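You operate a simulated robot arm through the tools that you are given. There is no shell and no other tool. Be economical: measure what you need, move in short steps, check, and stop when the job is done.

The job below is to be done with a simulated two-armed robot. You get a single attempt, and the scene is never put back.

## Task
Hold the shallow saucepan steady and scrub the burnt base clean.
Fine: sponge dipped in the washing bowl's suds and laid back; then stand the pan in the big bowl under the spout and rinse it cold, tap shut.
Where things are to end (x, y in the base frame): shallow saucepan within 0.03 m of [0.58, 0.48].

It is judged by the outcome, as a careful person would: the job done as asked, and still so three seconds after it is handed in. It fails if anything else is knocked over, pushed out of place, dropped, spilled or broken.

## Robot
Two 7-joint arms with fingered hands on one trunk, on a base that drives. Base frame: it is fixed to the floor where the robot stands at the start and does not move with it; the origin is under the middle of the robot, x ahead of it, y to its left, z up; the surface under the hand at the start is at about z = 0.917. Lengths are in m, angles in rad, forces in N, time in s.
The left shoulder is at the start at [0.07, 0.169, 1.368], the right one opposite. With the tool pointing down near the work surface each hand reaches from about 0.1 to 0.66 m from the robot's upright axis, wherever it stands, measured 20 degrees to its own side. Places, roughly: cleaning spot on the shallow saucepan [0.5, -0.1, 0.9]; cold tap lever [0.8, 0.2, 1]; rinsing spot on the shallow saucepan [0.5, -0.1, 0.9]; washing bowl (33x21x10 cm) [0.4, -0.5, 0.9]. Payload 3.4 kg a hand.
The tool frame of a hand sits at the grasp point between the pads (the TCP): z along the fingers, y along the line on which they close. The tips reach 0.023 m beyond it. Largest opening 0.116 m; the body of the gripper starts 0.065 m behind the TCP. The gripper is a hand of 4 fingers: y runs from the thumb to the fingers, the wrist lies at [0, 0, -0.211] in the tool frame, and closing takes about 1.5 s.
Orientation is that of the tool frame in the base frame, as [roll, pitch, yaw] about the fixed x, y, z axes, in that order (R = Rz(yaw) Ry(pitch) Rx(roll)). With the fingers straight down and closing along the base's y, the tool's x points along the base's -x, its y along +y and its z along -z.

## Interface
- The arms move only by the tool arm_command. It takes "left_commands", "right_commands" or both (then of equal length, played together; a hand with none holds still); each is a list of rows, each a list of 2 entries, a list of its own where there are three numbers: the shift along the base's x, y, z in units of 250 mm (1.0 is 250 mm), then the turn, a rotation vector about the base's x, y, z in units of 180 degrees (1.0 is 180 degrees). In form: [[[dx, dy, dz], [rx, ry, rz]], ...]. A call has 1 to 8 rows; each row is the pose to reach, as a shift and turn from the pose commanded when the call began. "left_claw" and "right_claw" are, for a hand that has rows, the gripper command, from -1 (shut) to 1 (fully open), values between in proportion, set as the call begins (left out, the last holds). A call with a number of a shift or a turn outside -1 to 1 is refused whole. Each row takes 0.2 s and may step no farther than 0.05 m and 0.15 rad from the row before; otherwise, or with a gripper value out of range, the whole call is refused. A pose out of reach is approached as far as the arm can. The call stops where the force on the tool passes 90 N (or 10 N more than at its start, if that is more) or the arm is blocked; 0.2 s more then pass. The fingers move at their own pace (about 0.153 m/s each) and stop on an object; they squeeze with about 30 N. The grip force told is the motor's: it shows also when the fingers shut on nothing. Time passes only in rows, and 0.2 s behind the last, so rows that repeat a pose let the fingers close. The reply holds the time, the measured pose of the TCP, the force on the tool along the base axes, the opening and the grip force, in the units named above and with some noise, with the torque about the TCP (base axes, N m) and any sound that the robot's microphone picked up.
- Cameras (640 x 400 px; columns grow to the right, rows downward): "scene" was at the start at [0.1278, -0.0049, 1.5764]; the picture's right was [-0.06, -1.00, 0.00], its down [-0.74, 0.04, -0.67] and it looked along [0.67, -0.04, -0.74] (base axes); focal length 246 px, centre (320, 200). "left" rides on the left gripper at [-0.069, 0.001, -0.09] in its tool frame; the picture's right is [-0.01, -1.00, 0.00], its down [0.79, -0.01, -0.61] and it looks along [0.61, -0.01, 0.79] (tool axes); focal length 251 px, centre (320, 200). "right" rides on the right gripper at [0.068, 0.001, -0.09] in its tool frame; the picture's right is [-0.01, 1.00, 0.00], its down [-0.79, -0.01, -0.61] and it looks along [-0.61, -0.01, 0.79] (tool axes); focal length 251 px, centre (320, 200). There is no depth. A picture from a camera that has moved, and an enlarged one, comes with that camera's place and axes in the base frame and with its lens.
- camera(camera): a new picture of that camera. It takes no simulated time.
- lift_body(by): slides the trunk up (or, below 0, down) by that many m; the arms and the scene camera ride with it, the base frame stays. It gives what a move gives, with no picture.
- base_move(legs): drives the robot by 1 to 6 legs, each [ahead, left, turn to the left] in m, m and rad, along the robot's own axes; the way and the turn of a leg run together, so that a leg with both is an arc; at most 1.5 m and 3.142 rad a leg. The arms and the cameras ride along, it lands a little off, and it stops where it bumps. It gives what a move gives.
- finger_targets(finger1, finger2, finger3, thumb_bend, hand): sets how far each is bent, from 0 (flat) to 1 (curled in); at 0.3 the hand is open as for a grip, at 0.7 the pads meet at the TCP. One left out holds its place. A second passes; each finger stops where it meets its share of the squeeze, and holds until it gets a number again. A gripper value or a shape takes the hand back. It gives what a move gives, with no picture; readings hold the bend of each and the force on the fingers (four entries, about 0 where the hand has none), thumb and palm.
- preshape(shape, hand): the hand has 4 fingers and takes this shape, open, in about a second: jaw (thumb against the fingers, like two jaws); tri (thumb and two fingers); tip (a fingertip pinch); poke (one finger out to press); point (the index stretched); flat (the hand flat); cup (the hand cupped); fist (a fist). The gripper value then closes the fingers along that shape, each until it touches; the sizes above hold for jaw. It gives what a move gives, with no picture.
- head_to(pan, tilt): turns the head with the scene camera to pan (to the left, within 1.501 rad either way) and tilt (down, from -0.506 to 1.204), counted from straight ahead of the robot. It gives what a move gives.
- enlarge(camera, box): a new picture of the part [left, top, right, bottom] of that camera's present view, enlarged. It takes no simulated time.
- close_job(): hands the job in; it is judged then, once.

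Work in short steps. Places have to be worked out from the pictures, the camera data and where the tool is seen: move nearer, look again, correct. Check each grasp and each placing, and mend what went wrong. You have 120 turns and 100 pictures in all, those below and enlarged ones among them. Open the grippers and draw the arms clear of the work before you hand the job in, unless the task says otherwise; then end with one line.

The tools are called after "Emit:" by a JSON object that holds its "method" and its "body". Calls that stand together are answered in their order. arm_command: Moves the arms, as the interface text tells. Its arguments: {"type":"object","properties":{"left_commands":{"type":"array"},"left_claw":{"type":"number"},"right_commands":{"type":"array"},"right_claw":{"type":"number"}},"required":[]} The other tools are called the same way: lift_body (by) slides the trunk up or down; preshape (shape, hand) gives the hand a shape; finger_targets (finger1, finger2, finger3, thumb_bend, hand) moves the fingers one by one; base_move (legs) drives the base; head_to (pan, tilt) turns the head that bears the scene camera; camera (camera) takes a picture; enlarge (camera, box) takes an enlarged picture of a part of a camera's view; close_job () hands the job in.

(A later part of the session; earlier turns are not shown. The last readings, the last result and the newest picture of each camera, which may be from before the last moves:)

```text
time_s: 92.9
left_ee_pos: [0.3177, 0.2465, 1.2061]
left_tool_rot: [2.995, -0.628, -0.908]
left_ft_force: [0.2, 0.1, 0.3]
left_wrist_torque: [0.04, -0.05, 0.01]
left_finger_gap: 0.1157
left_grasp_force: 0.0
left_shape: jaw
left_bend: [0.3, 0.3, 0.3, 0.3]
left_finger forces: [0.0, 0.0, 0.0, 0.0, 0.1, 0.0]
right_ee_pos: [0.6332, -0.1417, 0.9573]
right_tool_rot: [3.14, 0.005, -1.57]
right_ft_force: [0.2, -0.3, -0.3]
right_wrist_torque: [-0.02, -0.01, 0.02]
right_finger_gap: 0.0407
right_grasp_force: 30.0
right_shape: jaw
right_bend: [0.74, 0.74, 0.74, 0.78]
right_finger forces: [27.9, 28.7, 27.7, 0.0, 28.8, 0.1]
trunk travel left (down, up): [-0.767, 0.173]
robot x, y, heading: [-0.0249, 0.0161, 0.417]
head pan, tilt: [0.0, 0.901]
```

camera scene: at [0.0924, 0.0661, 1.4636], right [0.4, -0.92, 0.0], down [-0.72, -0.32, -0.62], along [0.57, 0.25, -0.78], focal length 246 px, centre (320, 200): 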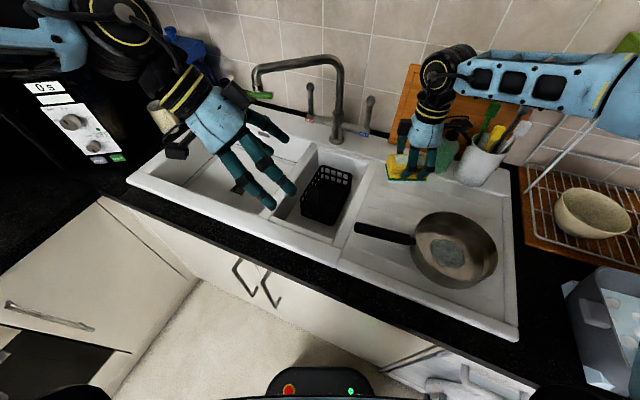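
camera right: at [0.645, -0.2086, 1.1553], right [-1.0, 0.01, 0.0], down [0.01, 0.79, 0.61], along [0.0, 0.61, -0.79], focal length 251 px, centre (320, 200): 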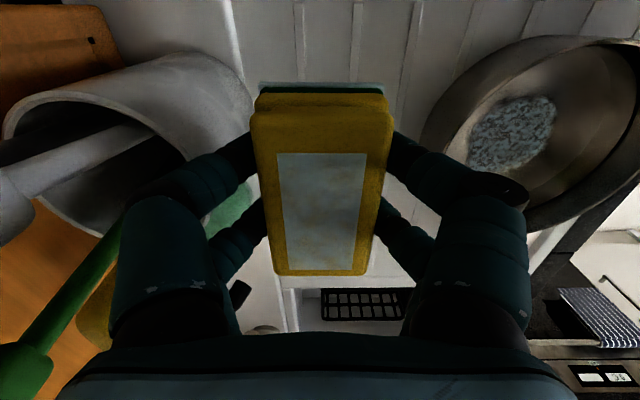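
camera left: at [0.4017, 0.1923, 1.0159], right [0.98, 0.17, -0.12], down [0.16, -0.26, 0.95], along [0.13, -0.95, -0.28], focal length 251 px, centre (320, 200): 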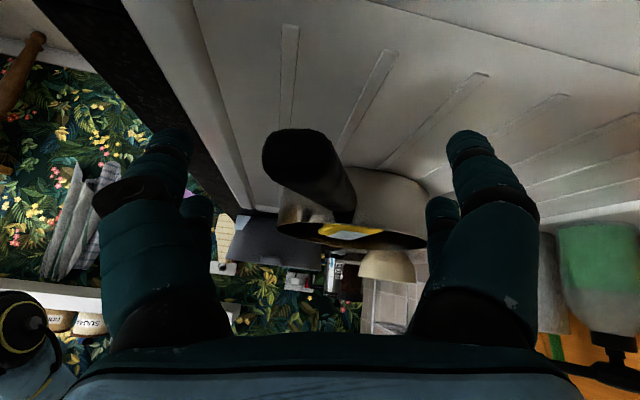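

Emit:
{"method": "arm_command", "body": {"right_commands": [[[0, 0, -0.015], [0, 0, 0]], [[0, 0, -0.03], [0, 0, 0]]]}}

```text
time_s: 93.5
left_ee_pos: [0.3131, 0.2463, 1.2078]
left_tool_rot: [2.999, -0.631, -0.909]
left_ft_force: [0.1, 0.3, -0.6]
left_wrist_torque: [-0.03, 0.02, 0.01]
left_finger_gap: 0.1161
left_grasp_force: 0.0
left_shape: jaw
left_bend: [0.3, 0.3, 0.3, 0.3]
left_finger forces: [0.0, 0.0, 0.0, 0.0, 0.0, 0.0]
right_ee_pos: [0.6313, -0.1411, 0.9528]
right_tool_rot: [-3.135, 0.007, -1.571]
right_ft_force: [5.0, -3.2, 28.6]
right_wrist_torque: [-0.09, 0.02, 0.04]
right_finger_gap: 0.0411
right_grasp_force: 29.5
right_shape: jaw
right_bend: [0.74, 0.74, 0.74, 0.78]
right_finger forces: [29.1, 29.6, 30.7, 0.0, 32.3, 0.0]
trunk travel left (down, up): [-0.767, 0.173]
robot x, y, heading: [-0.0216, 0.0162, 0.413]
head pan, tilt: [0.0, 0.901]
```

Contact felt. Release with a partial opening, rise, and check.

Emit:
{"method": "arm_command", "body": {"right_commands": [[[0, 0, 0.012], [0, 0, 0]], [[0, 0, 0.012], [0, 0, 0]], [[0, 0, 0.012], [0, 0, 0]], [[-0.02, 0, 0.06], [0, 0, 0]], [[-0.04, 0, 0.22], [0, 0, 0]], [[-0.06, 0, 0.4], [0, 0, 0]], [[-0.15, 0, 0.55], [0, 0, 0]], [[-0.25, 0, 0.7], [0, 0, 0]]], "right_claw": 0.2}}

Emit:
{"method": "camera", "body": {"camera": "scene"}}

```text
time_s: 95.3
left_ee_pos: [0.3151, 0.2466, 1.2078]
left_tool_rot: [2.996, -0.63, -0.909]
left_ft_force: [0.0, -0.7, -0.8]
left_wrist_torque: [0.02, 0.01, 0.01]
left_finger_gap: 0.1156
left_grasp_force: 0.1
left_shape: jaw
left_bend: [0.3, 0.3, 0.3, 0.3]
left_finger forces: [0.0, 0.0, 0.0, 0.1, 0.1, 0.1]
right_ee_pos: [0.5668, -0.1422, 1.1289]
right_tool_rot: [3.14, 0.005, -1.567]
right_ft_force: [0.4, 0.0, 0.8]
right_wrist_torque: [0.01, -0.02, -0.01]
right_finger_gap: 0.0692
right_grasp_force: 0.1
right_shape: jaw
right_bend: [0.71, 0.71, 0.71, 0.72]
right_finger forces: [0.0, 0.1, 0.1, 0.0, 0.1, 0.1]
trunk travel left (down, up): [-0.767, 0.173]
robot x, y, heading: [-0.0187, 0.0172, 0.414]
head pan, tilt: [0.0, 0.901]
```

```text
32 pictures are left
camera scene: at [0.0886, 0.0665, 1.4639], right [0.4, -0.92, 0.0], down [-0.72, -0.32, -0.62], along [0.57, 0.25, -0.78], focal length 246 px, centre (320, 200)
```

scene: 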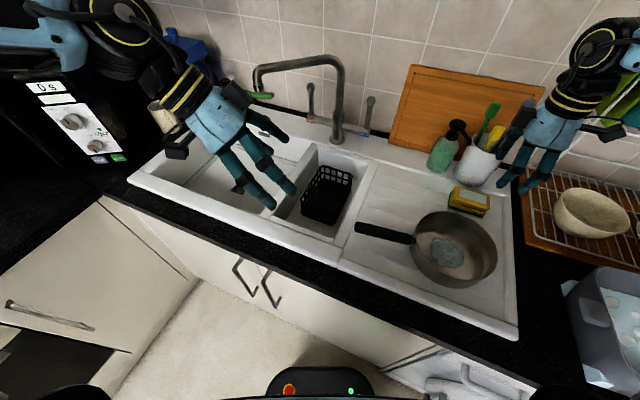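

Sponge is laid back. Now retract the right hand, turn the base back and drive to y≈-0.13 so the left hand can take the handle close to the pan with a vertical grip.

Emit:
{"method": "arm_command", "body": {"right_commands": [[[-0.15, 0, 0.08], [0, 0, 0]], [[-0.32, 0, 0.16], [0, 0, 0]], [[-0.5, 0, 0.2], [0, 0, 0]], [[-0.68, 0, 0.2], [0, 0, 0]]], "right_claw": 0}}

Emit:
{"method": "base_move", "body": {"legs": [[0, 0, -0.414], [0, -0.14, 0]]}}

Emit:
{"method": "arm_command", "body": {"left_commands": [[[0, 0, 0], [0.045, 0, 0]], [[0, 0, 0], [0.09, 0, 0]], [[0, 0, 0], [0.135, 0, 0]], [[0, 0, 0], [0.17, 0, 0]], [[0, 0, 0], [0.202, 0, 0]]], "left_claw": 1}}

Emit:
{"method": "camera", "body": {"camera": "scene"}}

```text
time_s: 96.3
left_ee_pos: [0.3167, 0.2461, 1.2075]
left_tool_rot: [2.998, -0.631, -0.909]
left_ft_force: [-0.6, 0.2, 0.2]
left_wrist_torque: [0.03, -0.01, 0.02]
left_finger_gap: 0.1162
left_grasp_force: 0.0
left_shape: jaw
left_bend: [0.3, 0.3, 0.3, 0.3]
left_finger forces: [0.0, 0.0, 0.1, 0.1, 0.1, 0.0]
right_ee_pos: [0.3961, -0.1429, 1.1746]
right_tool_rot: [3.139, 0.007, -1.568]
right_ft_force: [-0.4, 0.6, 0.8]
right_wrist_torque: [0.0, -0.07, 0.0]
right_finger_gap: 0.0581
right_grasp_force: 0.1
right_shape: jaw
right_bend: [0.72, 0.72, 0.72, 0.75]
right_finger forces: [0.0, 0.0, 0.0, 0.0, 0.0, 0.0]
trunk travel left (down, up): [-0.767, 0.173]
robot x, y, heading: [-0.0219, 0.0174, 0.409]
head pan, tilt: [0.0, 0.901]
```

```text
time_s: 98.8
left_ee_pos: [0.3819, -0.0405, 1.2081]
left_tool_rot: [2.996, -0.632, -1.305]
left_ft_force: [-0.2, -0.5, -0.2]
left_wrist_torque: [-0.01, -0.01, -0.04]
left_finger_gap: 0.1159
left_grasp_force: 0.1
left_shape: jaw
left_bend: [0.3, 0.3, 0.3, 0.3]
left_finger forces: [0.0, 0.0, 0.0, 0.0, 0.0, 0.1]
right_ee_pos: [0.305, -0.4291, 1.1751]
right_tool_rot: [3.139, 0.002, -1.968]
right_ft_force: [-0.2, -0.3, -0.8]
right_wrist_torque: [-0.02, 0.02, 0.04]
right_finger_gap: 0.0584
right_grasp_force: 0.2
right_shape: jaw
right_bend: [0.72, 0.72, 0.72, 0.75]
right_finger forces: [0.1, 0.0, 0.0, 0.0, 0.0, 0.0]
trunk travel left (down, up): [-0.767, 0.173]
robot x, y, heading: [-0.0221, -0.1227, 0.016]
head pan, tilt: [0.0, 0.901]
```

```text
time_s: 100.0
left_ee_pos: [0.3838, -0.0347, 1.2065]
left_tool_rot: [-3.134, -0.016, -1.35]
left_ft_force: [0.3, 0.2, 0.2]
left_wrist_torque: [-0.01, 0.02, 0.01]
left_finger_gap: 0.1159
left_grasp_force: 0.0
left_shape: jaw
left_bend: [0.3, 0.3, 0.3, 0.3]
left_finger forces: [0.0, 0.0, 0.0, 0.0, 0.0, 0.1]
left hand out of reach, approached as far as the arm can: row 5
right_ee_pos: [0.3058, -0.4317, 1.1744]
right_tool_rot: [3.139, 0.006, -1.969]
right_ft_force: [-0.4, -0.7, 0.0]
right_wrist_torque: [-0.02, 0.02, 0.0]
right_finger_gap: 0.0582
right_grasp_force: 0.1
right_shape: jaw
right_bend: [0.72, 0.72, 0.72, 0.75]
right_finger forces: [0.0, 0.0, 0.0, 0.0, 0.0, 0.0]
trunk travel left (down, up): [-0.767, 0.173]
robot x, y, heading: [-0.0224, -0.1244, 0.014]
head pan, tilt: [0.0, 0.901]
```

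```text
31 pictures are left
camera scene: at [0.1054, -0.1205, 1.4636], right [0.02, -1.0, 0.0], down [-0.78, -0.01, -0.62], along [0.62, 0.01, -0.78], focal length 246 px, centre (320, 200)
```

scene: 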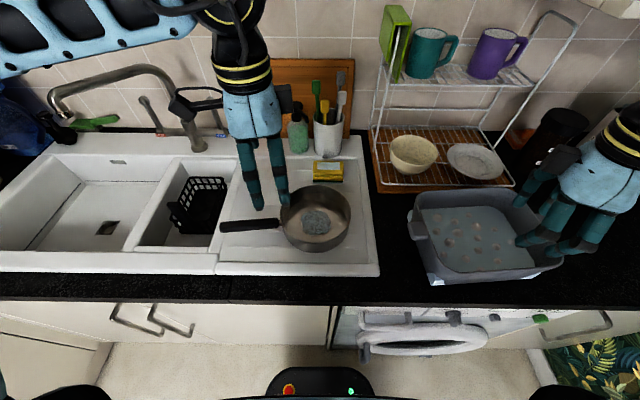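

Pan now ≈(0.455,-0.106), handle (0.426,-0.02)→(0.405,0.11). Move the left hand over the handle near (0.419,0.03).

Emit:
{"method": "arm_command", "body": {"left_commands": [[[0.04, 0.08, -0.05], [0, 0, 0]], [[0.09, 0.17, -0.15], [0, 0, 0]], [[0.14, 0.26, -0.3], [0, 0, 0]], [[0.14, 0.26, -0.45], [0, 0, 0]], [[0.14, 0.26, -0.6], [0, 0, 0]]], "left_claw": 1}}

Emit:
{"method": "camera", "body": {"camera": "left"}}

```text
time_s: 101.2
left_ee_pos: [0.4199, 0.0285, 1.0564]
left_tool_rot: [-3.134, -0.011, -1.357]
left_ft_force: [-0.2, -0.2, 0.4]
left_wrist_torque: [0.01, 0.02, 0.03]
left_finger_gap: 0.1156
left_grasp_force: 0.1
left_shape: jaw
left_bend: [0.3, 0.3, 0.3, 0.3]
left_finger forces: [0.0, 0.0, 0.1, 0.1, 0.1, 0.0]
right_ee_pos: [0.3056, -0.4334, 1.1736]
right_tool_rot: [3.138, 0.005, -1.969]
right_ft_force: [0.2, 0.1, -0.2]
right_wrist_torque: [0.0, 0.01, 0.0]
right_finger_gap: 0.0586
right_grasp_force: 0.1
right_shape: jaw
right_bend: [0.72, 0.72, 0.72, 0.75]
right_finger forces: [0.0, 0.0, 0.0, 0.1, 0.0, 0.0]
trunk travel left (down, up): [-0.767, 0.173]
robot x, y, heading: [-0.019, -0.1188, 0.012]
head pan, tilt: [0.0, 0.901]
```

```text
30 pictures are left
camera left: at [0.4044, 0.0953, 1.1452], right [0.98, 0.22, 0.01], down [0.17, -0.77, 0.62], along [0.14, -0.6, -0.79], focal length 251 px, centre (320, 200)
```

left: 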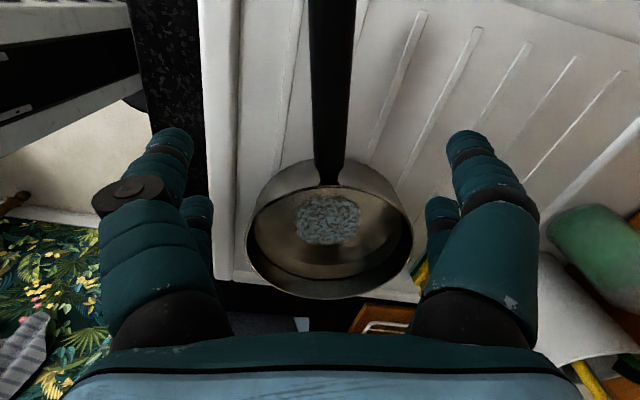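

Handle aligned with the hand; x≈0.428 at y=0.03. Descend and close.

Emit:
{"method": "arm_command", "body": {"left_commands": [[[0.03, 0.01, -0.1], [0, 0, 0]], [[0.03, 0.01, -0.22], [0, 0, 0]], [[0.03, 0.01, -0.32], [0, 0, 0]]], "left_claw": 1}}

Emit:
{"method": "arm_command", "body": {"left_commands": [[[0, 0, 0], [0, 0, 0]], [[0, 0, 0], [0, 0, 0]], [[0, 0, 0], [0, 0, 0]], [[0, 0, 0], [0, 0, 0]], [[0, 0, 0], [0, 0, 0]], [[0, 0, 0], [0, 0, 0]], [[0, 0, 0], [0, 0, 0]], [[0, 0, 0], [0, 0, 0]]], "left_claw": -1}}

Emit:
{"method": "camera", "body": {"camera": "left"}}

```text
time_s: 102.0
left_ee_pos: [0.4239, 0.0307, 0.9751]
left_tool_rot: [-3.132, -0.014, -1.358]
left_ft_force: [0.3, 0.0, -0.5]
left_wrist_torque: [0.02, -0.01, 0.02]
left_finger_gap: 0.1158
left_grasp_force: 0.0
left_shape: jaw
left_bend: [0.3, 0.3, 0.3, 0.3]
left_finger forces: [0.1, 0.1, 0.0, 0.0, 0.0, 0.0]
right_ee_pos: [0.305, -0.4318, 1.1742]
right_tool_rot: [3.141, 0.005, -1.969]
right_ft_force: [-0.1, -0.2, 0.4]
right_wrist_torque: [0.02, -0.01, -0.03]
right_finger_gap: 0.0582
right_grasp_force: 0.1
right_shape: jaw
right_bend: [0.72, 0.72, 0.72, 0.75]
right_finger forces: [0.1, 0.0, 0.0, 0.0, 0.0, 0.1]
trunk travel left (down, up): [-0.767, 0.173]
robot x, y, heading: [-0.0169, -0.1204, 0.016]
head pan, tilt: [0.0, 0.901]
```

```text
time_s: 103.8
left_ee_pos: [0.424, 0.0311, 0.9745]
left_tool_rot: [-3.132, -0.012, -1.359]
left_ft_force: [0.1, 0.2, -0.8]
left_wrist_torque: [0.03, 0.01, 0.0]
left_finger_gap: 0.0213
left_grasp_force: 29.5
left_shape: jaw
left_bend: [0.73, 0.72, 0.73, 0.77]
left_finger forces: [26.9, 27.0, 27.0, 0.1, 27.3, 0.0]
right_ee_pos: [0.305, -0.4327, 1.1739]
right_tool_rot: [3.137, 0.005, -1.968]
right_ft_force: [-0.6, 0.2, 0.3]
right_wrist_torque: [-0.01, 0.0, 0.01]
right_finger_gap: 0.0587
right_grasp_force: 0.1
right_shape: jaw
right_bend: [0.72, 0.72, 0.72, 0.75]
right_finger forces: [0.0, 0.1, 0.0, 0.0, 0.0, 0.0]
trunk travel left (down, up): [-0.767, 0.173]
robot x, y, heading: [-0.0192, -0.1235, 0.016]
head pan, tilt: [0.0, 0.901]
```

```text
29 pictures are left
camera left: at [0.4089, 0.0983, 1.0645], right [0.98, 0.22, 0.01], down [0.17, -0.77, 0.62], along [0.14, -0.6, -0.79], focal length 251 px, centre (320, 200)
```

left: 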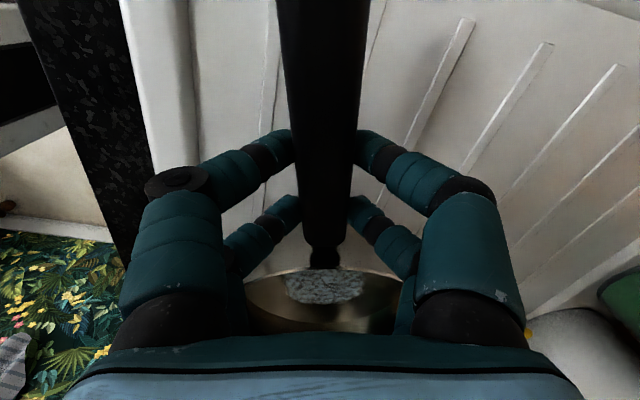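

Even grip. Lift 5 cm gently and check the pan doesn't droop.

Emit:
{"method": "arm_command", "body": {"left_commands": [[[0, 0, 0.04], [0, 0, 0]], [[0, 0, 0.1], [0, 0, 0]], [[0, 0, 0.18], [0, 0, 0]], [[0, 0, 0.26], [0, 0, 0]]]}}

Emit:
{"method": "camera", "body": {"camera": "scene"}}

```text
time_s: 104.8
left_ee_pos: [0.4238, 0.0327, 1.042]
left_tool_rot: [-3.132, -0.011, -1.36]
left_ft_force: [-0.2, -0.3, -4.6]
left_wrist_torque: [0.39, 0.09, 0.02]
left_finger_gap: 0.0214
left_grasp_force: 30.7
left_shape: jaw
left_bend: [0.73, 0.72, 0.73, 0.77]
left_finger forces: [29.3, 26.3, 26.4, 0.0, 29.4, 0.1]
right_ee_pos: [0.3036, -0.4335, 1.1727]
right_tool_rot: [3.14, 0.006, -1.969]
right_ft_force: [1.0, 0.4, 0.0]
right_wrist_torque: [0.0, 0.01, 0.02]
right_finger_gap: 0.0586
right_grasp_force: 0.1
right_shape: jaw
right_bend: [0.72, 0.72, 0.72, 0.75]
right_finger forces: [0.0, 0.0, 0.1, 0.0, 0.0, 0.1]
trunk travel left (down, up): [-0.767, 0.173]
robot x, y, heading: [-0.019, -0.1245, 0.014]
head pan, tilt: [0.0, 0.901]
```

```text
28 pictures are left
camera scene: at [0.1038, -0.1215, 1.4637], right [0.02, -1.0, 0.0], down [-0.78, -0.01, -0.62], along [0.62, 0.01, -0.78], focal length 246 px, centre (320, 200)
```

scene: 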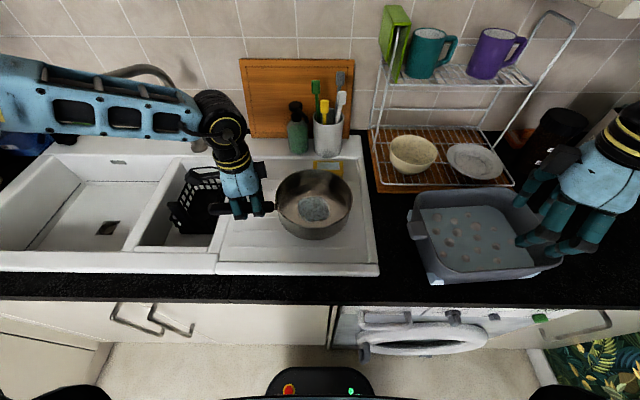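

Pan is up, level, ~4.6 N. Raise a touch more and drive left 0.32 m with the pan.

Emit:
{"method": "arm_command", "body": {"left_commands": [[[0, 0, 0.1], [0, 0, 0]], [[0, 0, 0.16], [0, 0, 0]]]}}

Emit:
{"method": "base_move", "body": {"legs": [[0, 0.16, 0], [0, 0.16, 0]]}}

Emit:
{"method": "head_to", "body": {"pan": 0.4, "tilt": 0.8}}

Emit:
{"method": "camera", "body": {"camera": "scene"}}

```text
time_s: 105.4
left_ee_pos: [0.4261, 0.0329, 1.0832]
left_tool_rot: [-3.133, -0.009, -1.359]
left_ft_force: [-0.9, 0.5, -4.6]
left_wrist_torque: [0.4, 0.09, -0.01]
left_finger_gap: 0.0213
left_grasp_force: 30.5
left_shape: jaw
left_bend: [0.73, 0.72, 0.73, 0.77]
left_finger forces: [29.4, 26.3, 26.4, 0.0, 29.5, 0.1]
right_ee_pos: [0.3048, -0.4322, 1.1749]
right_tool_rot: [3.14, 0.004, -1.968]
right_ft_force: [0.4, -0.4, 0.0]
right_wrist_torque: [-0.02, 0.01, -0.01]
right_finger_gap: 0.0583
right_grasp_force: 0.1
right_shape: jaw
right_bend: [0.72, 0.72, 0.72, 0.75]
right_finger forces: [0.0, 0.0, 0.0, 0.1, 0.0, 0.0]
trunk travel left (down, up): [-0.767, 0.173]
robot x, y, heading: [-0.0194, -0.1245, 0.014]
head pan, tilt: [0.0, 0.901]
```

```text
time_s: 107.8
left_ee_pos: [0.4219, 0.354, 1.0826]
left_tool_rot: [-3.134, -0.008, -1.359]
left_ft_force: [0.0, 0.0, -4.6]
left_wrist_torque: [0.38, 0.12, 0.0]
left_finger_gap: 0.0217
left_grasp_force: 30.5
left_shape: jaw
left_bend: [0.73, 0.72, 0.73, 0.77]
left_finger forces: [29.2, 26.4, 26.2, 0.1, 29.4, 0.0]
right_ee_pos: [0.3009, -0.1136, 1.1733]
right_tool_rot: [3.138, 0.007, -1.969]
right_ft_force: [0.2, -0.2, 0.0]
right_wrist_torque: [0.03, 0.0, 0.02]
right_finger_gap: 0.0582
right_grasp_force: 0.0
right_shape: jaw
right_bend: [0.72, 0.72, 0.72, 0.75]
right_finger forces: [0.1, 0.0, 0.2, 0.0, 0.0, 0.1]
trunk travel left (down, up): [-0.767, 0.173]
robot x, y, heading: [-0.0272, 0.2012, 0.018]
head pan, tilt: [0.0, 0.901]
```

```text
time_s: 108.7
left_ee_pos: [0.4214, 0.3574, 1.082]
left_tool_rot: [-3.132, -0.01, -1.358]
left_ft_force: [0.0, -0.8, -4.9]
left_wrist_torque: [0.44, 0.13, 0.03]
left_finger_gap: 0.0213
left_grasp_force: 30.3
left_shape: jaw
left_bend: [0.73, 0.72, 0.73, 0.77]
left_finger forces: [29.5, 26.4, 26.3, 0.1, 29.5, 0.0]
right_ee_pos: [0.3004, -0.1086, 1.1753]
right_tool_rot: [3.139, 0.005, -1.969]
right_ft_force: [1.3, 0.4, -0.7]
right_wrist_torque: [-0.01, 0.0, -0.01]
right_finger_gap: 0.0584
right_grasp_force: 0.0
right_shape: jaw
right_bend: [0.72, 0.72, 0.72, 0.75]
right_finger forces: [0.0, 0.0, 0.0, 0.1, 0.1, 0.0]
trunk travel left (down, up): [-0.767, 0.173]
robot x, y, heading: [-0.0229, 0.2016, 0.013]
head pan, tilt: [0.4, 0.799]
```

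```text
27 pictures are left
camera scene: at [0.0979, 0.2345, 1.4716], right [0.4, -0.92, 0.0], down [-0.66, -0.29, -0.7], along [0.64, 0.28, -0.72], focal length 246 px, centre (320, 200)
```

scene: 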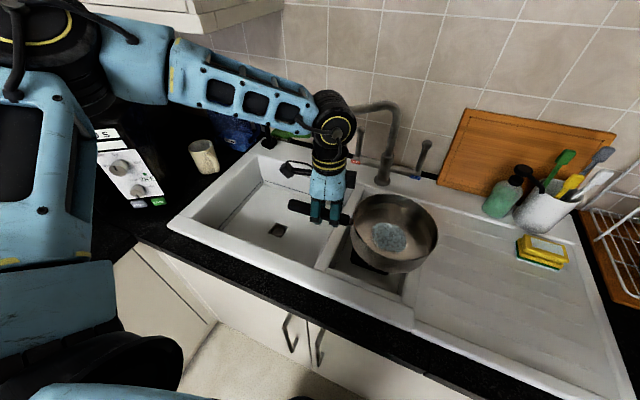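

Now extend the left hand left along y (x kept small to pass in front of the spout).

Emit:
{"method": "arm_command", "body": {"left_commands": [[[0.02, 0.16, 0], [0, 0, 0]], [[0.04, 0.32, 0], [0, 0, 0]], [[0.06, 0.48, 0], [0, 0, 0]], [[0.08, 0.64, 0], [0, 0, 0]], [[0.1, 0.8, 0], [0, 0, 0]], [[0.12, 0.96, 0], [0, 0, 0]]]}}

Emit:
{"method": "camera", "body": {"camera": "scene"}}

```text
time_s: 110.1
left_ee_pos: [0.4522, 0.5981, 1.0843]
left_tool_rot: [-3.131, -0.012, -1.359]
left_ft_force: [0.0, 0.6, -4.6]
left_wrist_torque: [0.36, 0.07, 0.02]
left_finger_gap: 0.0214
left_grasp_force: 29.9
left_shape: jaw
left_bend: [0.73, 0.72, 0.73, 0.77]
left_finger forces: [29.4, 26.4, 26.6, 0.1, 29.3, 0.0]
right_ee_pos: [0.3005, -0.107, 1.1754]
right_tool_rot: [3.141, 0.004, -1.969]
right_ft_force: [-0.6, 0.2, -0.1]
right_wrist_torque: [0.05, 0.0, 0.0]
right_finger_gap: 0.0584
right_grasp_force: 0.1
right_shape: jaw
right_bend: [0.72, 0.72, 0.72, 0.75]
right_finger forces: [0.1, 0.1, 0.0, 0.0, 0.0, 0.0]
trunk travel left (down, up): [-0.767, 0.173]
robot x, y, heading: [-0.0277, 0.2003, 0.013]
head pan, tilt: [0.4, 0.799]
```

```text
26 pictures are left
camera scene: at [0.0979, 0.2357, 1.4715], right [0.4, -0.92, 0.0], down [-0.66, -0.29, -0.7], along [0.64, 0.28, -0.72], focal length 246 px, centre (320, 200)
```

scene: 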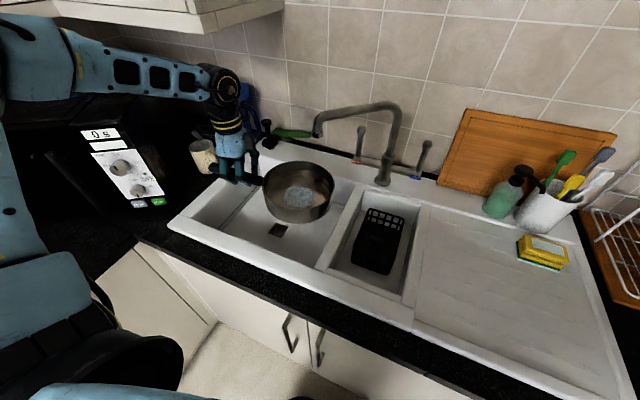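

Spout outlet triangulates to ≈(0.577,0.456,1.15). Move so the pan sits over the basin front part (x≈0.51), and lower 10 cm.

Emit:
{"method": "arm_command", "body": {"left_commands": [[[0.08, 0.04, -0.02], [0, 0, 0]], [[0.16, 0.08, -0.06], [0, 0, 0]], [[0.16, 0.08, -0.2], [0, 0, 0]], [[0.16, 0.08, -0.34], [0, 0, 0]], [[0.16, 0.08, -0.46], [0, 0, 0]]]}}

Emit:
{"method": "camera", "body": {"camera": "scene"}}

Emit:
{"method": "camera", "body": {"camera": "left"}}

```text
time_s: 111.3
left_ee_pos: [0.4918, 0.6167, 0.9678]
left_tool_rot: [-3.133, -0.013, -1.357]
left_ft_force: [0.5, 0.1, -3.8]
left_wrist_torque: [0.38, 0.12, 0.01]
left_finger_gap: 0.0212
left_grasp_force: 29.7
left_shape: jaw
left_bend: [0.73, 0.72, 0.73, 0.77]
left_finger forces: [29.4, 26.6, 26.7, 0.0, 29.5, 0.0]
right_ee_pos: [0.3016, -0.1079, 1.1733]
right_tool_rot: [3.139, 0.002, -1.968]
right_ft_force: [0.6, 0.1, 0.6]
right_wrist_torque: [0.01, 0.02, 0.02]
right_finger_gap: 0.0583
right_grasp_force: 0.2
right_shape: jaw
right_bend: [0.72, 0.72, 0.72, 0.75]
right_finger forces: [0.1, 0.0, 0.0, 0.0, 0.0, 0.1]
trunk travel left (down, up): [-0.767, 0.173]
robot x, y, heading: [-0.0239, 0.198, 0.014]
head pan, tilt: [0.4, 0.799]
```

```text
25 pictures are left
camera scene: at [0.0995, 0.2347, 1.4714], right [0.4, -0.92, 0.0], down [-0.66, -0.29, -0.7], along [0.64, 0.28, -0.72], focal length 246 px, centre (320, 200)
```

scene: 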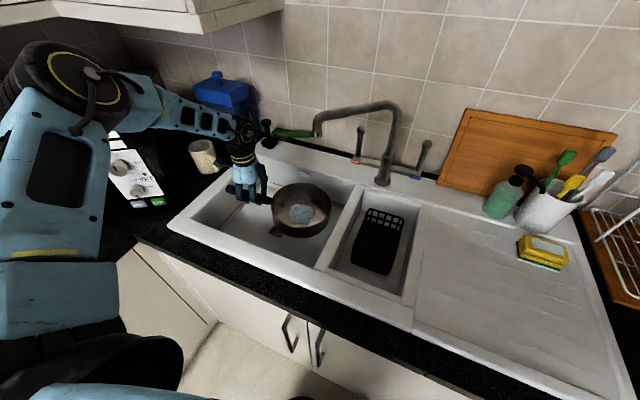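

```text
24 pictures are left
camera left: at [0.4774, 0.6844, 1.0569], right [0.98, 0.22, 0.01], down [0.17, -0.77, 0.62], along [0.14, -0.6, -0.79], focal length 251 px, centre (320, 200)
```

left: 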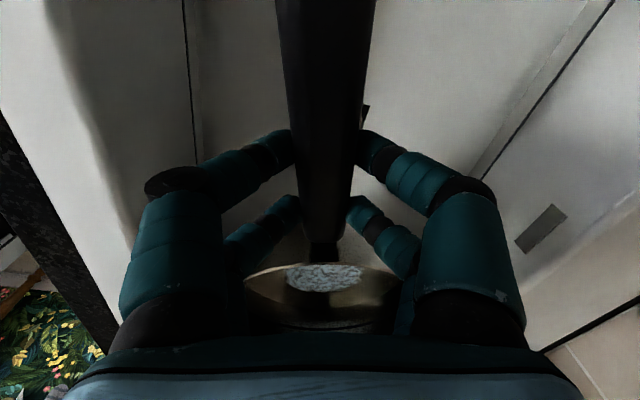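

Pan is at ≈(0.512,0.471) just at rim level. Lower further, then forward 0.068 and left 0.009, then lower gently to contact.

Emit:
{"method": "arm_command", "body": {"left_commands": [[[0, 0.02, -0.08], [0, 0, 0]], [[0.06, 0.036, -0.14], [0, 0, 0]], [[0.14, 0.036, -0.18], [0, 0, 0]], [[0.22, 0.036, -0.2], [0, 0, 0]], [[0.272, 0.036, -0.22], [0, 0, 0]]]}}

Emit:
{"method": "camera", "body": {"camera": "scene"}}

```text
time_s: 112.5
left_ee_pos: [0.5135, 0.6203, 0.9403]
left_tool_rot: [-3.133, -0.011, -1.361]
left_ft_force: [-0.6, 0.7, -3.6]
left_wrist_torque: [0.37, 0.12, 0.02]
left_finger_gap: 0.0213
left_grasp_force: 29.9
left_shape: jaw
left_bend: [0.73, 0.72, 0.73, 0.77]
left_finger forces: [29.7, 26.7, 26.7, 0.0, 29.8, 0.0]
left hand out of reach, approached as far as the arm can: row 3, 4, 5
right_ee_pos: [0.3023, -0.1091, 1.1733]
right_tool_rot: [3.137, 0.005, -1.969]
right_ft_force: [0.4, -0.2, 0.2]
right_wrist_torque: [0.03, 0.01, 0.01]
right_finger_gap: 0.0583
right_grasp_force: 0.1
right_shape: jaw
right_bend: [0.72, 0.72, 0.72, 0.75]
right_finger forces: [0.0, 0.0, 0.0, 0.1, 0.0, 0.1]
trunk travel left (down, up): [-0.767, 0.173]
robot x, y, heading: [-0.027, 0.1955, 0.014]
head pan, tilt: [0.4, 0.799]
```

```text
23 pictures are left
camera scene: at [0.099, 0.2339, 1.4715], right [0.4, -0.92, 0.0], down [-0.66, -0.29, -0.7], along [0.64, 0.28, -0.72], focal length 246 px, centre (320, 200)
```

scene: 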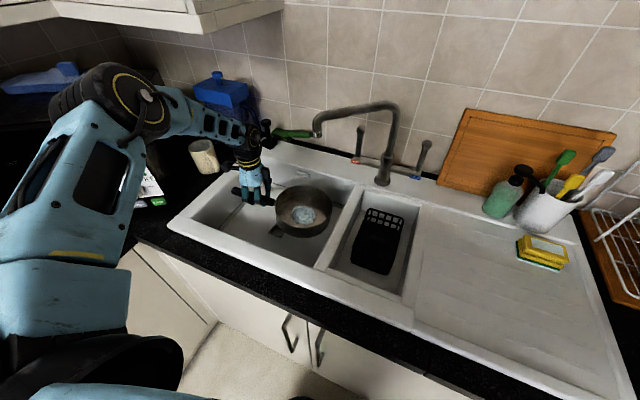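

Arm at full stretch; drive the base forward 4.5 cm instead (pan rides along into place).

Emit:
{"method": "base_move", "body": {"legs": [[0.045, 0, 0]]}}

Emit:
{"method": "lift_body", "body": {"by": -0.035}}

Emit:
{"method": "camera", "body": {"camera": "scene"}}

```text
time_s: 113.4
left_ee_pos: [0.5517, 0.6212, 0.9437]
left_tool_rot: [-3.126, -0.013, -1.358]
left_ft_force: [-0.7, -0.4, -4.4]
left_wrist_torque: [0.44, 0.08, -0.03]
left_finger_gap: 0.0212
left_grasp_force: 29.4
left_shape: jaw
left_bend: [0.73, 0.72, 0.73, 0.77]
left_finger forces: [29.6, 26.9, 26.5, 0.0, 29.7, 0.0]
right_ee_pos: [0.3388, -0.1088, 1.1765]
right_tool_rot: [-3.139, 0.007, -1.968]
right_ft_force: [0.2, -0.3, 0.2]
right_wrist_torque: [-0.01, -0.03, -0.01]
right_finger_gap: 0.0583
right_grasp_force: 0.1
right_shape: jaw
right_bend: [0.72, 0.72, 0.72, 0.75]
right_finger forces: [0.1, 0.0, 0.0, 0.0, 0.1, 0.0]
trunk travel left (down, up): [-0.767, 0.173]
robot x, y, heading: [0.021, 0.202, 0.016]
head pan, tilt: [0.4, 0.799]
```

```text
time_s: 114.2
left_ee_pos: [0.5581, 0.6221, 0.905]
left_tool_rot: [-3.135, -0.011, -1.359]
left_ft_force: [0.6, 0.9, -4.1]
left_wrist_torque: [0.4, 0.13, 0.0]
left_finger_gap: 0.0213
left_grasp_force: 29.4
left_shape: jaw
left_bend: [0.73, 0.72, 0.73, 0.77]
left_finger forces: [29.9, 26.5, 26.8, 0.0, 29.8, 0.0]
right_ee_pos: [0.346, -0.1081, 1.1412]
right_tool_rot: [3.138, 0.003, -1.969]
right_ft_force: [0.3, 0.4, -0.4]
right_wrist_torque: [-0.02, 0.04, 0.03]
right_finger_gap: 0.0586
right_grasp_force: 0.0
right_shape: jaw
right_bend: [0.72, 0.72, 0.72, 0.75]
right_finger forces: [0.1, 0.0, 0.0, 0.1, 0.1, 0.0]
trunk travel left (down, up): [-0.732, 0.208]
robot x, y, heading: [0.0192, 0.2033, 0.013]
head pan, tilt: [0.4, 0.799]
```

```text
22 pictures are left
camera scene: at [0.1443, 0.2348, 1.4363], right [0.4, -0.92, 0.0], down [-0.66, -0.29, -0.7], along [0.64, 0.28, -0.72], focal length 246 px, centre (320, 200)
```

scene: 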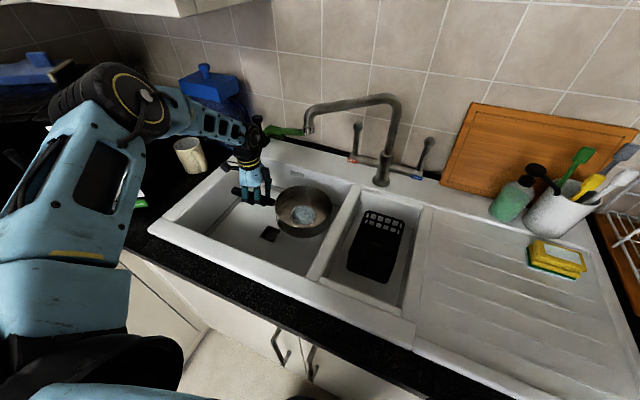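

Pan ≈(0.568,0.472), good. Keep lowering by trunk in small steps until it stands on the floor.

Emit:
{"method": "lift_body", "body": {"by": -0.02}}

Emit:
{"method": "lift_body", "body": {"by": -0.012}}

```text
time_s: 114.9
left_ee_pos: [0.5569, 0.621, 0.8853]
left_tool_rot: [-3.132, -0.012, -1.357]
left_ft_force: [0.9, 1.1, -3.4]
left_wrist_torque: [0.39, 0.1, -0.01]
left_finger_gap: 0.0214
left_grasp_force: 30.4
left_shape: jaw
left_bend: [0.73, 0.72, 0.73, 0.77]
left_finger forces: [29.7, 26.6, 26.7, 0.0, 29.8, 0.0]
right_ee_pos: [0.3456, -0.1084, 1.119]
right_tool_rot: [3.137, 0.005, -1.97]
right_ft_force: [-0.7, 0.9, 0.5]
right_wrist_torque: [-0.01, 0.01, 0.01]
right_finger_gap: 0.0582
right_grasp_force: 0.0
right_shape: jaw
right_bend: [0.72, 0.72, 0.72, 0.75]
right_finger forces: [0.0, 0.1, 0.1, 0.1, 0.1, 0.0]
trunk travel left (down, up): [-0.712, 0.228]
robot x, y, heading: [0.019, 0.1984, 0.014]
head pan, tilt: [0.4, 0.799]
```

```text
time_s: 115.5
left_ee_pos: [0.5561, 0.6207, 0.873]
left_tool_rot: [-3.132, -0.012, -1.357]
left_ft_force: [0.1, -0.1, -4.0]
left_wrist_torque: [0.37, 0.11, 0.01]
left_finger_gap: 0.0214
left_grasp_force: 30.3
left_shape: jaw
left_bend: [0.73, 0.72, 0.73, 0.77]
left_finger forces: [29.8, 26.7, 26.6, 0.1, 29.8, 0.1]
right_ee_pos: [0.3451, -0.1074, 1.1072]
right_tool_rot: [3.138, 0.004, -1.969]
right_ft_force: [-0.5, 0.0, 0.4]
right_wrist_torque: [0.0, 0.0, 0.01]
right_finger_gap: 0.0584
right_grasp_force: 0.0
right_shape: jaw
right_bend: [0.72, 0.72, 0.72, 0.75]
right_finger forces: [0.0, 0.1, 0.1, 0.0, 0.0, 0.0]
trunk travel left (down, up): [-0.7, 0.24]
robot x, y, heading: [0.0149, 0.2049, 0.018]
head pan, tilt: [0.4, 0.799]
```

Emit:
{"method": "lift_body", "body": {"by": -0.015}}

Emit:
{"method": "lift_body", "body": {"by": -0.012}}

```text
time_s: 116.1
left_ee_pos: [0.5556, 0.6211, 0.8582]
left_tool_rot: [-3.133, -0.013, -1.356]
left_ft_force: [-0.1, 0.2, -4.3]
left_wrist_torque: [0.38, 0.08, 0.01]
left_finger_gap: 0.0216
left_grasp_force: 30.0
left_shape: jaw
left_bend: [0.73, 0.72, 0.73, 0.77]
left_finger forces: [29.7, 26.7, 26.6, 0.0, 29.9, 0.0]
right_ee_pos: [0.3459, -0.1083, 1.0921]
right_tool_rot: [3.137, 0.007, -1.969]
right_ft_force: [-0.1, -0.2, 0.3]
right_wrist_torque: [-0.03, 0.0, 0.0]
right_finger_gap: 0.0582
right_grasp_force: 0.1
right_shape: jaw
right_bend: [0.72, 0.72, 0.72, 0.75]
right_finger forces: [0.1, 0.0, 0.0, 0.0, 0.0, 0.0]
trunk travel left (down, up): [-0.685, 0.255]
robot x, y, heading: [0.019, 0.199, 0.014]
head pan, tilt: [0.4, 0.799]
```

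```text
time_s: 116.7
left_ee_pos: [0.5572, 0.6206, 0.8469]
left_tool_rot: [-3.134, -0.011, -1.357]
left_ft_force: [0.9, 0.6, -2.4]
left_wrist_torque: [0.17, 0.05, 0.0]
left_finger_gap: 0.0215
left_grasp_force: 30.7
left_shape: jaw
left_bend: [0.73, 0.72, 0.73, 0.77]
left_finger forces: [29.2, 27.3, 27.4, 0.0, 29.2, 0.0]
right_ee_pos: [0.3453, -0.1083, 1.08]
right_tool_rot: [3.14, 0.006, -1.968]
right_ft_force: [0.5, 0.5, 0.3]
right_wrist_torque: [0.01, 0.0, 0.02]
right_finger_gap: 0.0583
right_grasp_force: 0.1
right_shape: jaw
right_bend: [0.72, 0.72, 0.72, 0.75]
right_finger forces: [0.0, 0.1, 0.1, 0.0, 0.0, 0.0]
trunk travel left (down, up): [-0.673, 0.267]
robot x, y, heading: [0.0207, 0.2015, 0.016]
head pan, tilt: [0.4, 0.799]
```

Starting to touch (−2.4 N). A little more and check position.

Emit:
{"method": "lift_body", "body": {"by": -0.004}}

Emit:
{"method": "enlarge", "body": {"camera": "scene", "box": [180, 60, 460, 260]}}

```text
time_s: 117.2
left_ee_pos: [0.5569, 0.6212, 0.8433]
left_tool_rot: [-3.133, -0.011, -1.357]
left_ft_force: [-0.8, 0.1, -1.6]
left_wrist_torque: [-0.05, 0.0, 0.02]
left_finger_gap: 0.0216
left_grasp_force: 30.0
left_shape: jaw
left_bend: [0.73, 0.72, 0.73, 0.77]
left_finger forces: [28.5, 28.2, 28.1, 0.0, 28.7, 0.0]
right_ee_pos: [0.3449, -0.1073, 1.0758]
right_tool_rot: [3.14, 0.006, -1.969]
right_ft_force: [0.1, 0.5, 0.1]
right_wrist_torque: [-0.01, -0.02, 0.01]
right_finger_gap: 0.0583
right_grasp_force: 0.1
right_shape: jaw
right_bend: [0.72, 0.72, 0.72, 0.75]
right_finger forces: [0.0, 0.1, 0.0, 0.0, 0.1, 0.0]
trunk travel left (down, up): [-0.669, 0.271]
robot x, y, heading: [0.0183, 0.2016, 0.017]
head pan, tilt: [0.4, 0.799]
```

```text
2.00 times, centred on (320, 160) of scene
camera zoom: at [0.1421, 0.2347, 1.3736], right [0.4, -0.92, 0.0], down [-0.66, -0.29, -0.7], along [0.64, 0.28, -0.72], focal length 492 px, centre (320, 280)
```

zoom: 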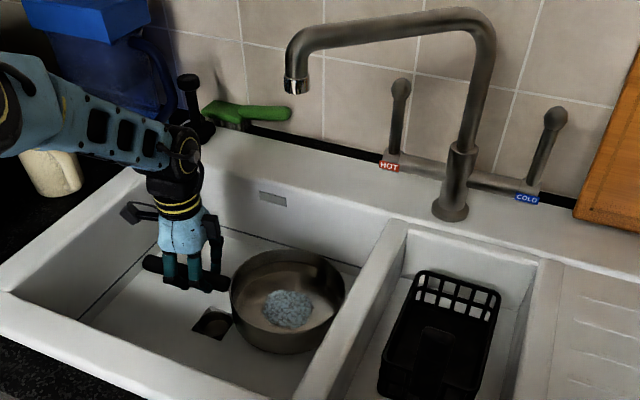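

Pan stands at ≈(0.585,0.48), right under the spout. Release and raise the left hand.

Emit:
{"method": "arm_command", "body": {"left_commands": [[[0, 0, 0], [0, 0, 0]], [[0, 0, 0], [0, 0, 0]], [[0, 0, 0], [0, 0, 0]], [[0, 0, 0], [0, 0, 0]], [[0, 0, 0.12], [0, 0, 0]], [[0, 0, 0.3], [0, 0, 0]], [[-0.05, 0.02, 0.48], [0, 0, 0]], [[-0.15, 0.02, 0.66], [0, 0, 0]]], "left_claw": 0.7}}

Emit:
{"method": "camera", "body": {"camera": "scene"}}

```text
refused: row 8 steps farther than a row can; nothing moved
```

```text
20 pictures are left
camera scene: at [0.1421, 0.2347, 1.3736], right [0.4, -0.92, 0.0], down [-0.66, -0.29, -0.7], along [0.64, 0.28, -0.72], focal length 246 px, centre (320, 200)
```

scene: 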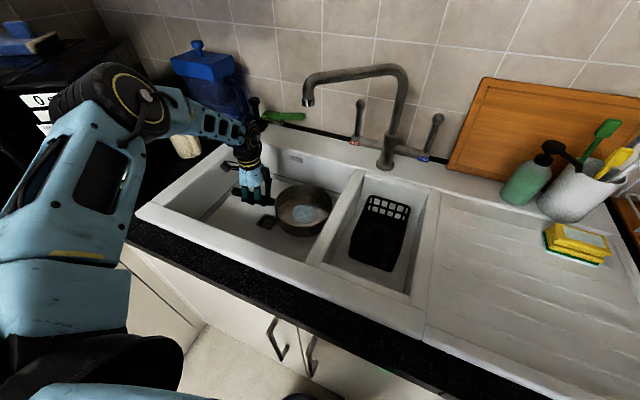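

Emit:
{"method": "arm_command", "body": {"left_commands": [[[0, 0, 0], [0, 0, 0]], [[0, 0, 0], [0, 0, 0]], [[0, 0, 0], [0, 0, 0]], [[0, 0, 0], [0, 0, 0]], [[0, 0, 0.12], [0, 0, 0]], [[0, 0, 0.3], [0, 0, 0]], [[-0.04, 0.02, 0.46], [0, 0, 0]], [[-0.12, 0.02, 0.6], [0, 0, 0]]], "left_claw": 0.7}}

```text
time_s: 119.0
left_ee_pos: [0.5234, 0.6281, 0.9956]
left_tool_rot: [-3.133, -0.011, -1.357]
left_ft_force: [-0.4, 0.6, -0.3]
left_wrist_torque: [0.0, -0.02, -0.01]
left_finger_gap: 0.0984
left_grasp_force: 0.0
left_shape: jaw
left_bend: [0.54, 0.54, 0.54, 0.53]
left_finger forces: [0.1, 0.0, 0.1, 0.0, 0.1, 0.0]
right_ee_pos: [0.3421, -0.1089, 1.0759]
right_tool_rot: [3.14, 0.008, -1.969]
right_ft_force: [-0.5, -0.1, 0.4]
right_wrist_torque: [0.06, 0.03, 0.03]
right_finger_gap: 0.0583
right_grasp_force: 0.1
right_shape: jaw
right_bend: [0.72, 0.72, 0.72, 0.75]
right_finger forces: [0.0, 0.0, 0.0, 0.0, 0.1, 0.0]
trunk travel left (down, up): [-0.669, 0.271]
robot x, y, heading: [0.0175, 0.199, 0.02]
head pan, tilt: [0.4, 0.799]
```

Now the cold lever: triangulated as an upright rod at (0.752,0.195), z≈0.99–1.09. I'll use the right hand pitched forward. First tuck the left arm in and turn the right hand back to closing along y.

Emit:
{"method": "arm_command", "body": {"left_commands": [[[-0.08, 0, 0.08], [0, 0, 0]], [[-0.16, -0.06, 0.16], [0, 0, 0]], [[-0.24, -0.16, 0.24], [0, 0, 0]], [[-0.32, -0.28, 0.32], [0, 0, 0]], [[-0.4, -0.4, 0.4], [0, 0, 0]], [[-0.42, -0.5, 0.46], [0, 0, 0]], [[-0.42, -0.56, 0.5], [0, 0, 0]], [[-0.42, -0.56, 0.5], [0, 0, 0]]], "right_commands": [[[0, 0, 0.05], [0, 0, -0.0466]], [[0, 0, 0.1], [0, 0, -0.0932]], [[0, 0, 0.15], [0, 0, -0.14]], [[0, 0, 0.2], [0, 0, -0.1865]], [[0, 0, 0.25], [0, 0, -0.233]], [[0, 0, 0.3], [0, 0, -0.28]], [[0, 0, 0.35], [0, 0, -0.326]], [[0, 0, 0.4], [0, 0, -0.373]]], "right_claw": 0.3}}

Emit:
{"method": "base_move", "body": {"legs": [[0, 0.14, 0]]}}

```text
time_s: 120.8
left_ee_pos: [0.4227, 0.486, 1.1179]
left_tool_rot: [-3.131, -0.012, -1.358]
left_ft_force: [-0.8, 1.5, 0.8]
left_wrist_torque: [0.01, -0.02, 0.03]
left_finger_gap: 0.0984
left_grasp_force: 0.1
left_shape: jaw
left_bend: [0.54, 0.54, 0.54, 0.53]
left_finger forces: [0.1, 0.1, 0.0, 0.1, 0.1, 0.0]
right_ee_pos: [0.3442, -0.1065, 1.1782]
right_tool_rot: [3.14, 0.004, -3.14]
right_ft_force: [0.1, -0.5, 0.4]
right_wrist_torque: [0.0, 0.02, -0.02]
right_finger_gap: 0.0749
right_grasp_force: 0.0
right_shape: jaw
right_bend: [0.7, 0.7, 0.7, 0.7]
right_finger forces: [0.0, 0.0, 0.0, 0.0, 0.1, 0.1]
trunk travel left (down, up): [-0.669, 0.271]
robot x, y, heading: [0.0187, 0.2013, 0.016]
head pan, tilt: [0.4, 0.799]
```

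```text
time_s: 122.2
left_ee_pos: [0.421, 0.6252, 1.1173]
left_tool_rot: [-3.131, -0.007, -1.359]
left_ft_force: [0.4, 0.1, 0.0]
left_wrist_torque: [0.01, 0.01, -0.01]
left_finger_gap: 0.0985
left_grasp_force: 0.1
left_shape: jaw
left_bend: [0.54, 0.54, 0.54, 0.53]
left_finger forces: [0.0, 0.1, 0.0, 0.0, 0.0, 0.0]
right_ee_pos: [0.3418, 0.0308, 1.1768]
right_tool_rot: [3.139, 0.006, -3.14]
right_ft_force: [1.0, -0.4, -0.7]
right_wrist_torque: [0.0, 0.02, -0.04]
right_finger_gap: 0.0749
right_grasp_force: 0.0
right_shape: jaw
right_bend: [0.7, 0.7, 0.7, 0.7]
right_finger forces: [0.0, 0.0, 0.0, 0.0, 0.0, 0.1]
trunk travel left (down, up): [-0.669, 0.271]
robot x, y, heading: [0.0156, 0.3418, 0.019]
head pan, tilt: [0.4, 0.799]
```

Move the right hand to a staging point in front of the lever while pitching it forward.

Emit:
{"method": "arm_command", "body": {"right_commands": [[[0.12, 0.11, -0.03], [0, -0.04, 0]], [[0.26, 0.22, -0.06], [0, -0.08, 0]], [[0.4, 0.33, -0.1], [0, -0.12, 0]], [[0.54, 0.44, -0.14], [0, -0.165, 0]], [[0.68, 0.55, -0.18], [0, -0.21, 0]], [[0.8, 0.65, -0.2], [0, -0.25, 0]]], "right_claw": 1}}

Emit:
{"method": "camera", "body": {"camera": "right"}}

Emit:
{"method": "head_to", "body": {"pan": 0.0, "tilt": 0.6}}

Emit:
{"method": "camera", "body": {"camera": "scene"}}

```text
time_s: 123.6
left_ee_pos: [0.4222, 0.6272, 1.1164]
left_tool_rot: [-3.133, -0.013, -1.357]
left_ft_force: [0.3, 0.3, 0.2]
left_wrist_torque: [0.01, 0.03, 0.02]
left_finger_gap: 0.0986
left_grasp_force: 0.0
left_shape: jaw
left_bend: [0.54, 0.54, 0.54, 0.53]
left_finger forces: [0.1, 0.1, 0.0, 0.0, 0.0, 0.0]
right_ee_pos: [0.5423, 0.1972, 1.1277]
right_tool_rot: [3.139, 0.79, -3.141]
right_ft_force: [0.5, -0.1, 0.2]
right_wrist_torque: [0.01, 0.02, 0.01]
right_finger_gap: 0.1162
right_grasp_force: 0.0
right_shape: jaw
right_bend: [0.3, 0.3, 0.3, 0.3]
right_finger forces: [0.0, 0.0, 0.1, 0.1, 0.1, 0.0]
trunk travel left (down, up): [-0.669, 0.271]
robot x, y, heading: [0.0155, 0.3435, 0.018]
head pan, tilt: [0.4, 0.799]
```

```text
19 pictures are left
camera right: at [0.431, 0.1973, 1.1411], right [0.0, 1.0, 0.01], down [0.13, -0.01, 0.99], along [0.99, 0.0, -0.13], focal length 251 px, centre (320, 200)
```

right: 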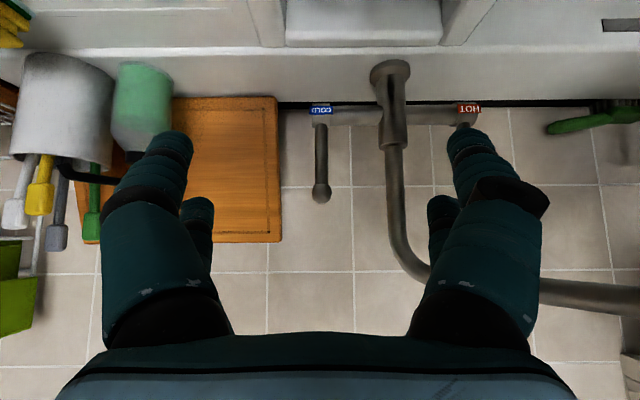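

```text
time_s: 124.4
left_ee_pos: [0.4203, 0.6276, 1.1177]
left_tool_rot: [-3.13, -0.01, -1.358]
left_ft_force: [-0.5, -0.1, 1.0]
left_wrist_torque: [0.01, -0.01, 0.0]
left_finger_gap: 0.0984
left_grasp_force: 0.0
left_shape: jaw
left_bend: [0.54, 0.54, 0.54, 0.53]
left_finger forces: [0.1, 0.1, 0.1, 0.0, 0.1, 0.0]
right_ee_pos: [0.5407, 0.1954, 1.1278]
right_tool_rot: [3.138, 0.792, -3.139]
right_ft_force: [-0.7, 0.4, 0.2]
right_wrist_torque: [0.0, 0.01, -0.01]
right_finger_gap: 0.1159
right_grasp_force: 0.1
right_shape: jaw
right_bend: [0.3, 0.3, 0.3, 0.3]
right_finger forces: [0.0, 0.1, 0.1, 0.0, 0.0, 0.0]
trunk travel left (down, up): [-0.669, 0.271]
robot x, y, heading: [0.0157, 0.3444, 0.017]
head pan, tilt: [0.0, 0.6]
```

```text
18 pictures are left
camera scene: at [0.1539, 0.3438, 1.3905], right [0.02, -1.0, 0.0], down [-0.57, -0.01, -0.82], along [0.82, 0.01, -0.57], focal length 246 px, centre (320, 200)
```

scene: 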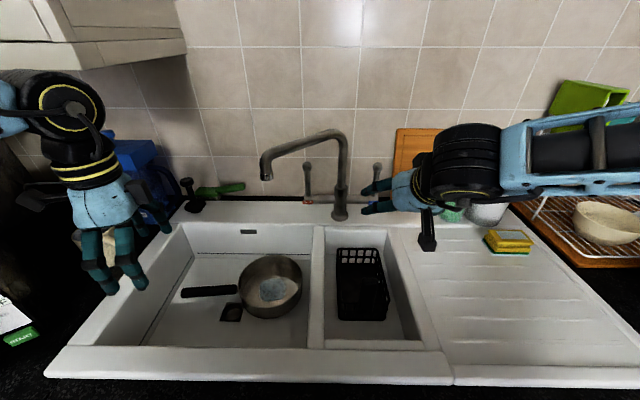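

Lever confirmed at (0.752,0.198), knob z≈1.09. Advance with the jaws straddling it.

Emit:
{"method": "arm_command", "body": {"right_commands": [[[0.16, 0.005, -0.05], [0, 0, 0]], [[0.34, 0.01, -0.1], [0, 0, 0]], [[0.52, 0.01, -0.16], [0, 0, 0]], [[0.68, 0.01, -0.22], [0, 0, 0]], [[0.83, 0.01, -0.24], [0, 0, 0]]], "right_claw": 1}}

Emit:
{"method": "camera", "body": {"camera": "right"}}

```text
time_s: 125.6
left_ee_pos: [0.4194, 0.626, 1.1178]
left_tool_rot: [-3.131, -0.009, -1.357]
left_ft_force: [0.0, 0.3, -0.2]
left_wrist_torque: [0.06, -0.02, 0.0]
left_finger_gap: 0.0985
left_grasp_force: 0.1
left_shape: jaw
left_bend: [0.54, 0.54, 0.54, 0.53]
left_finger forces: [0.1, 0.1, 0.0, 0.1, 0.1, 0.1]
right_ee_pos: [0.7076, 0.17, 1.0727]
right_tool_rot: [3.139, 0.791, -3.138]
right_ft_force: [0.6, 0.3, 0.2]
right_wrist_torque: [0.0, -0.04, 0.01]
right_finger_gap: 0.116
right_grasp_force: 0.1
right_shape: jaw
right_bend: [0.3, 0.3, 0.3, 0.3]
right_finger forces: [0.0, 0.0, 0.1, 0.0, 0.0, 0.0]
right hand out of reach, approached as far as the arm can: row 4, 5
trunk travel left (down, up): [-0.669, 0.271]
robot x, y, heading: [0.0164, 0.3396, 0.016]
head pan, tilt: [0.0, 0.6]
```

```text
17 pictures are left
camera right: at [0.596, 0.1707, 1.0862], right [0.0, 1.0, 0.01], down [0.13, -0.01, 0.99], along [0.99, 0.0, -0.13], focal length 251 px, centre (320, 200)
```

right: 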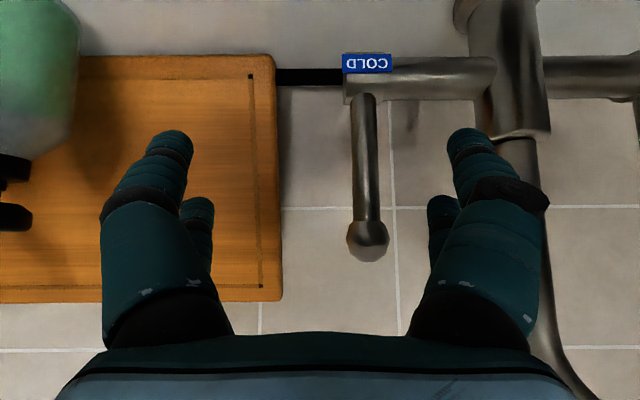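

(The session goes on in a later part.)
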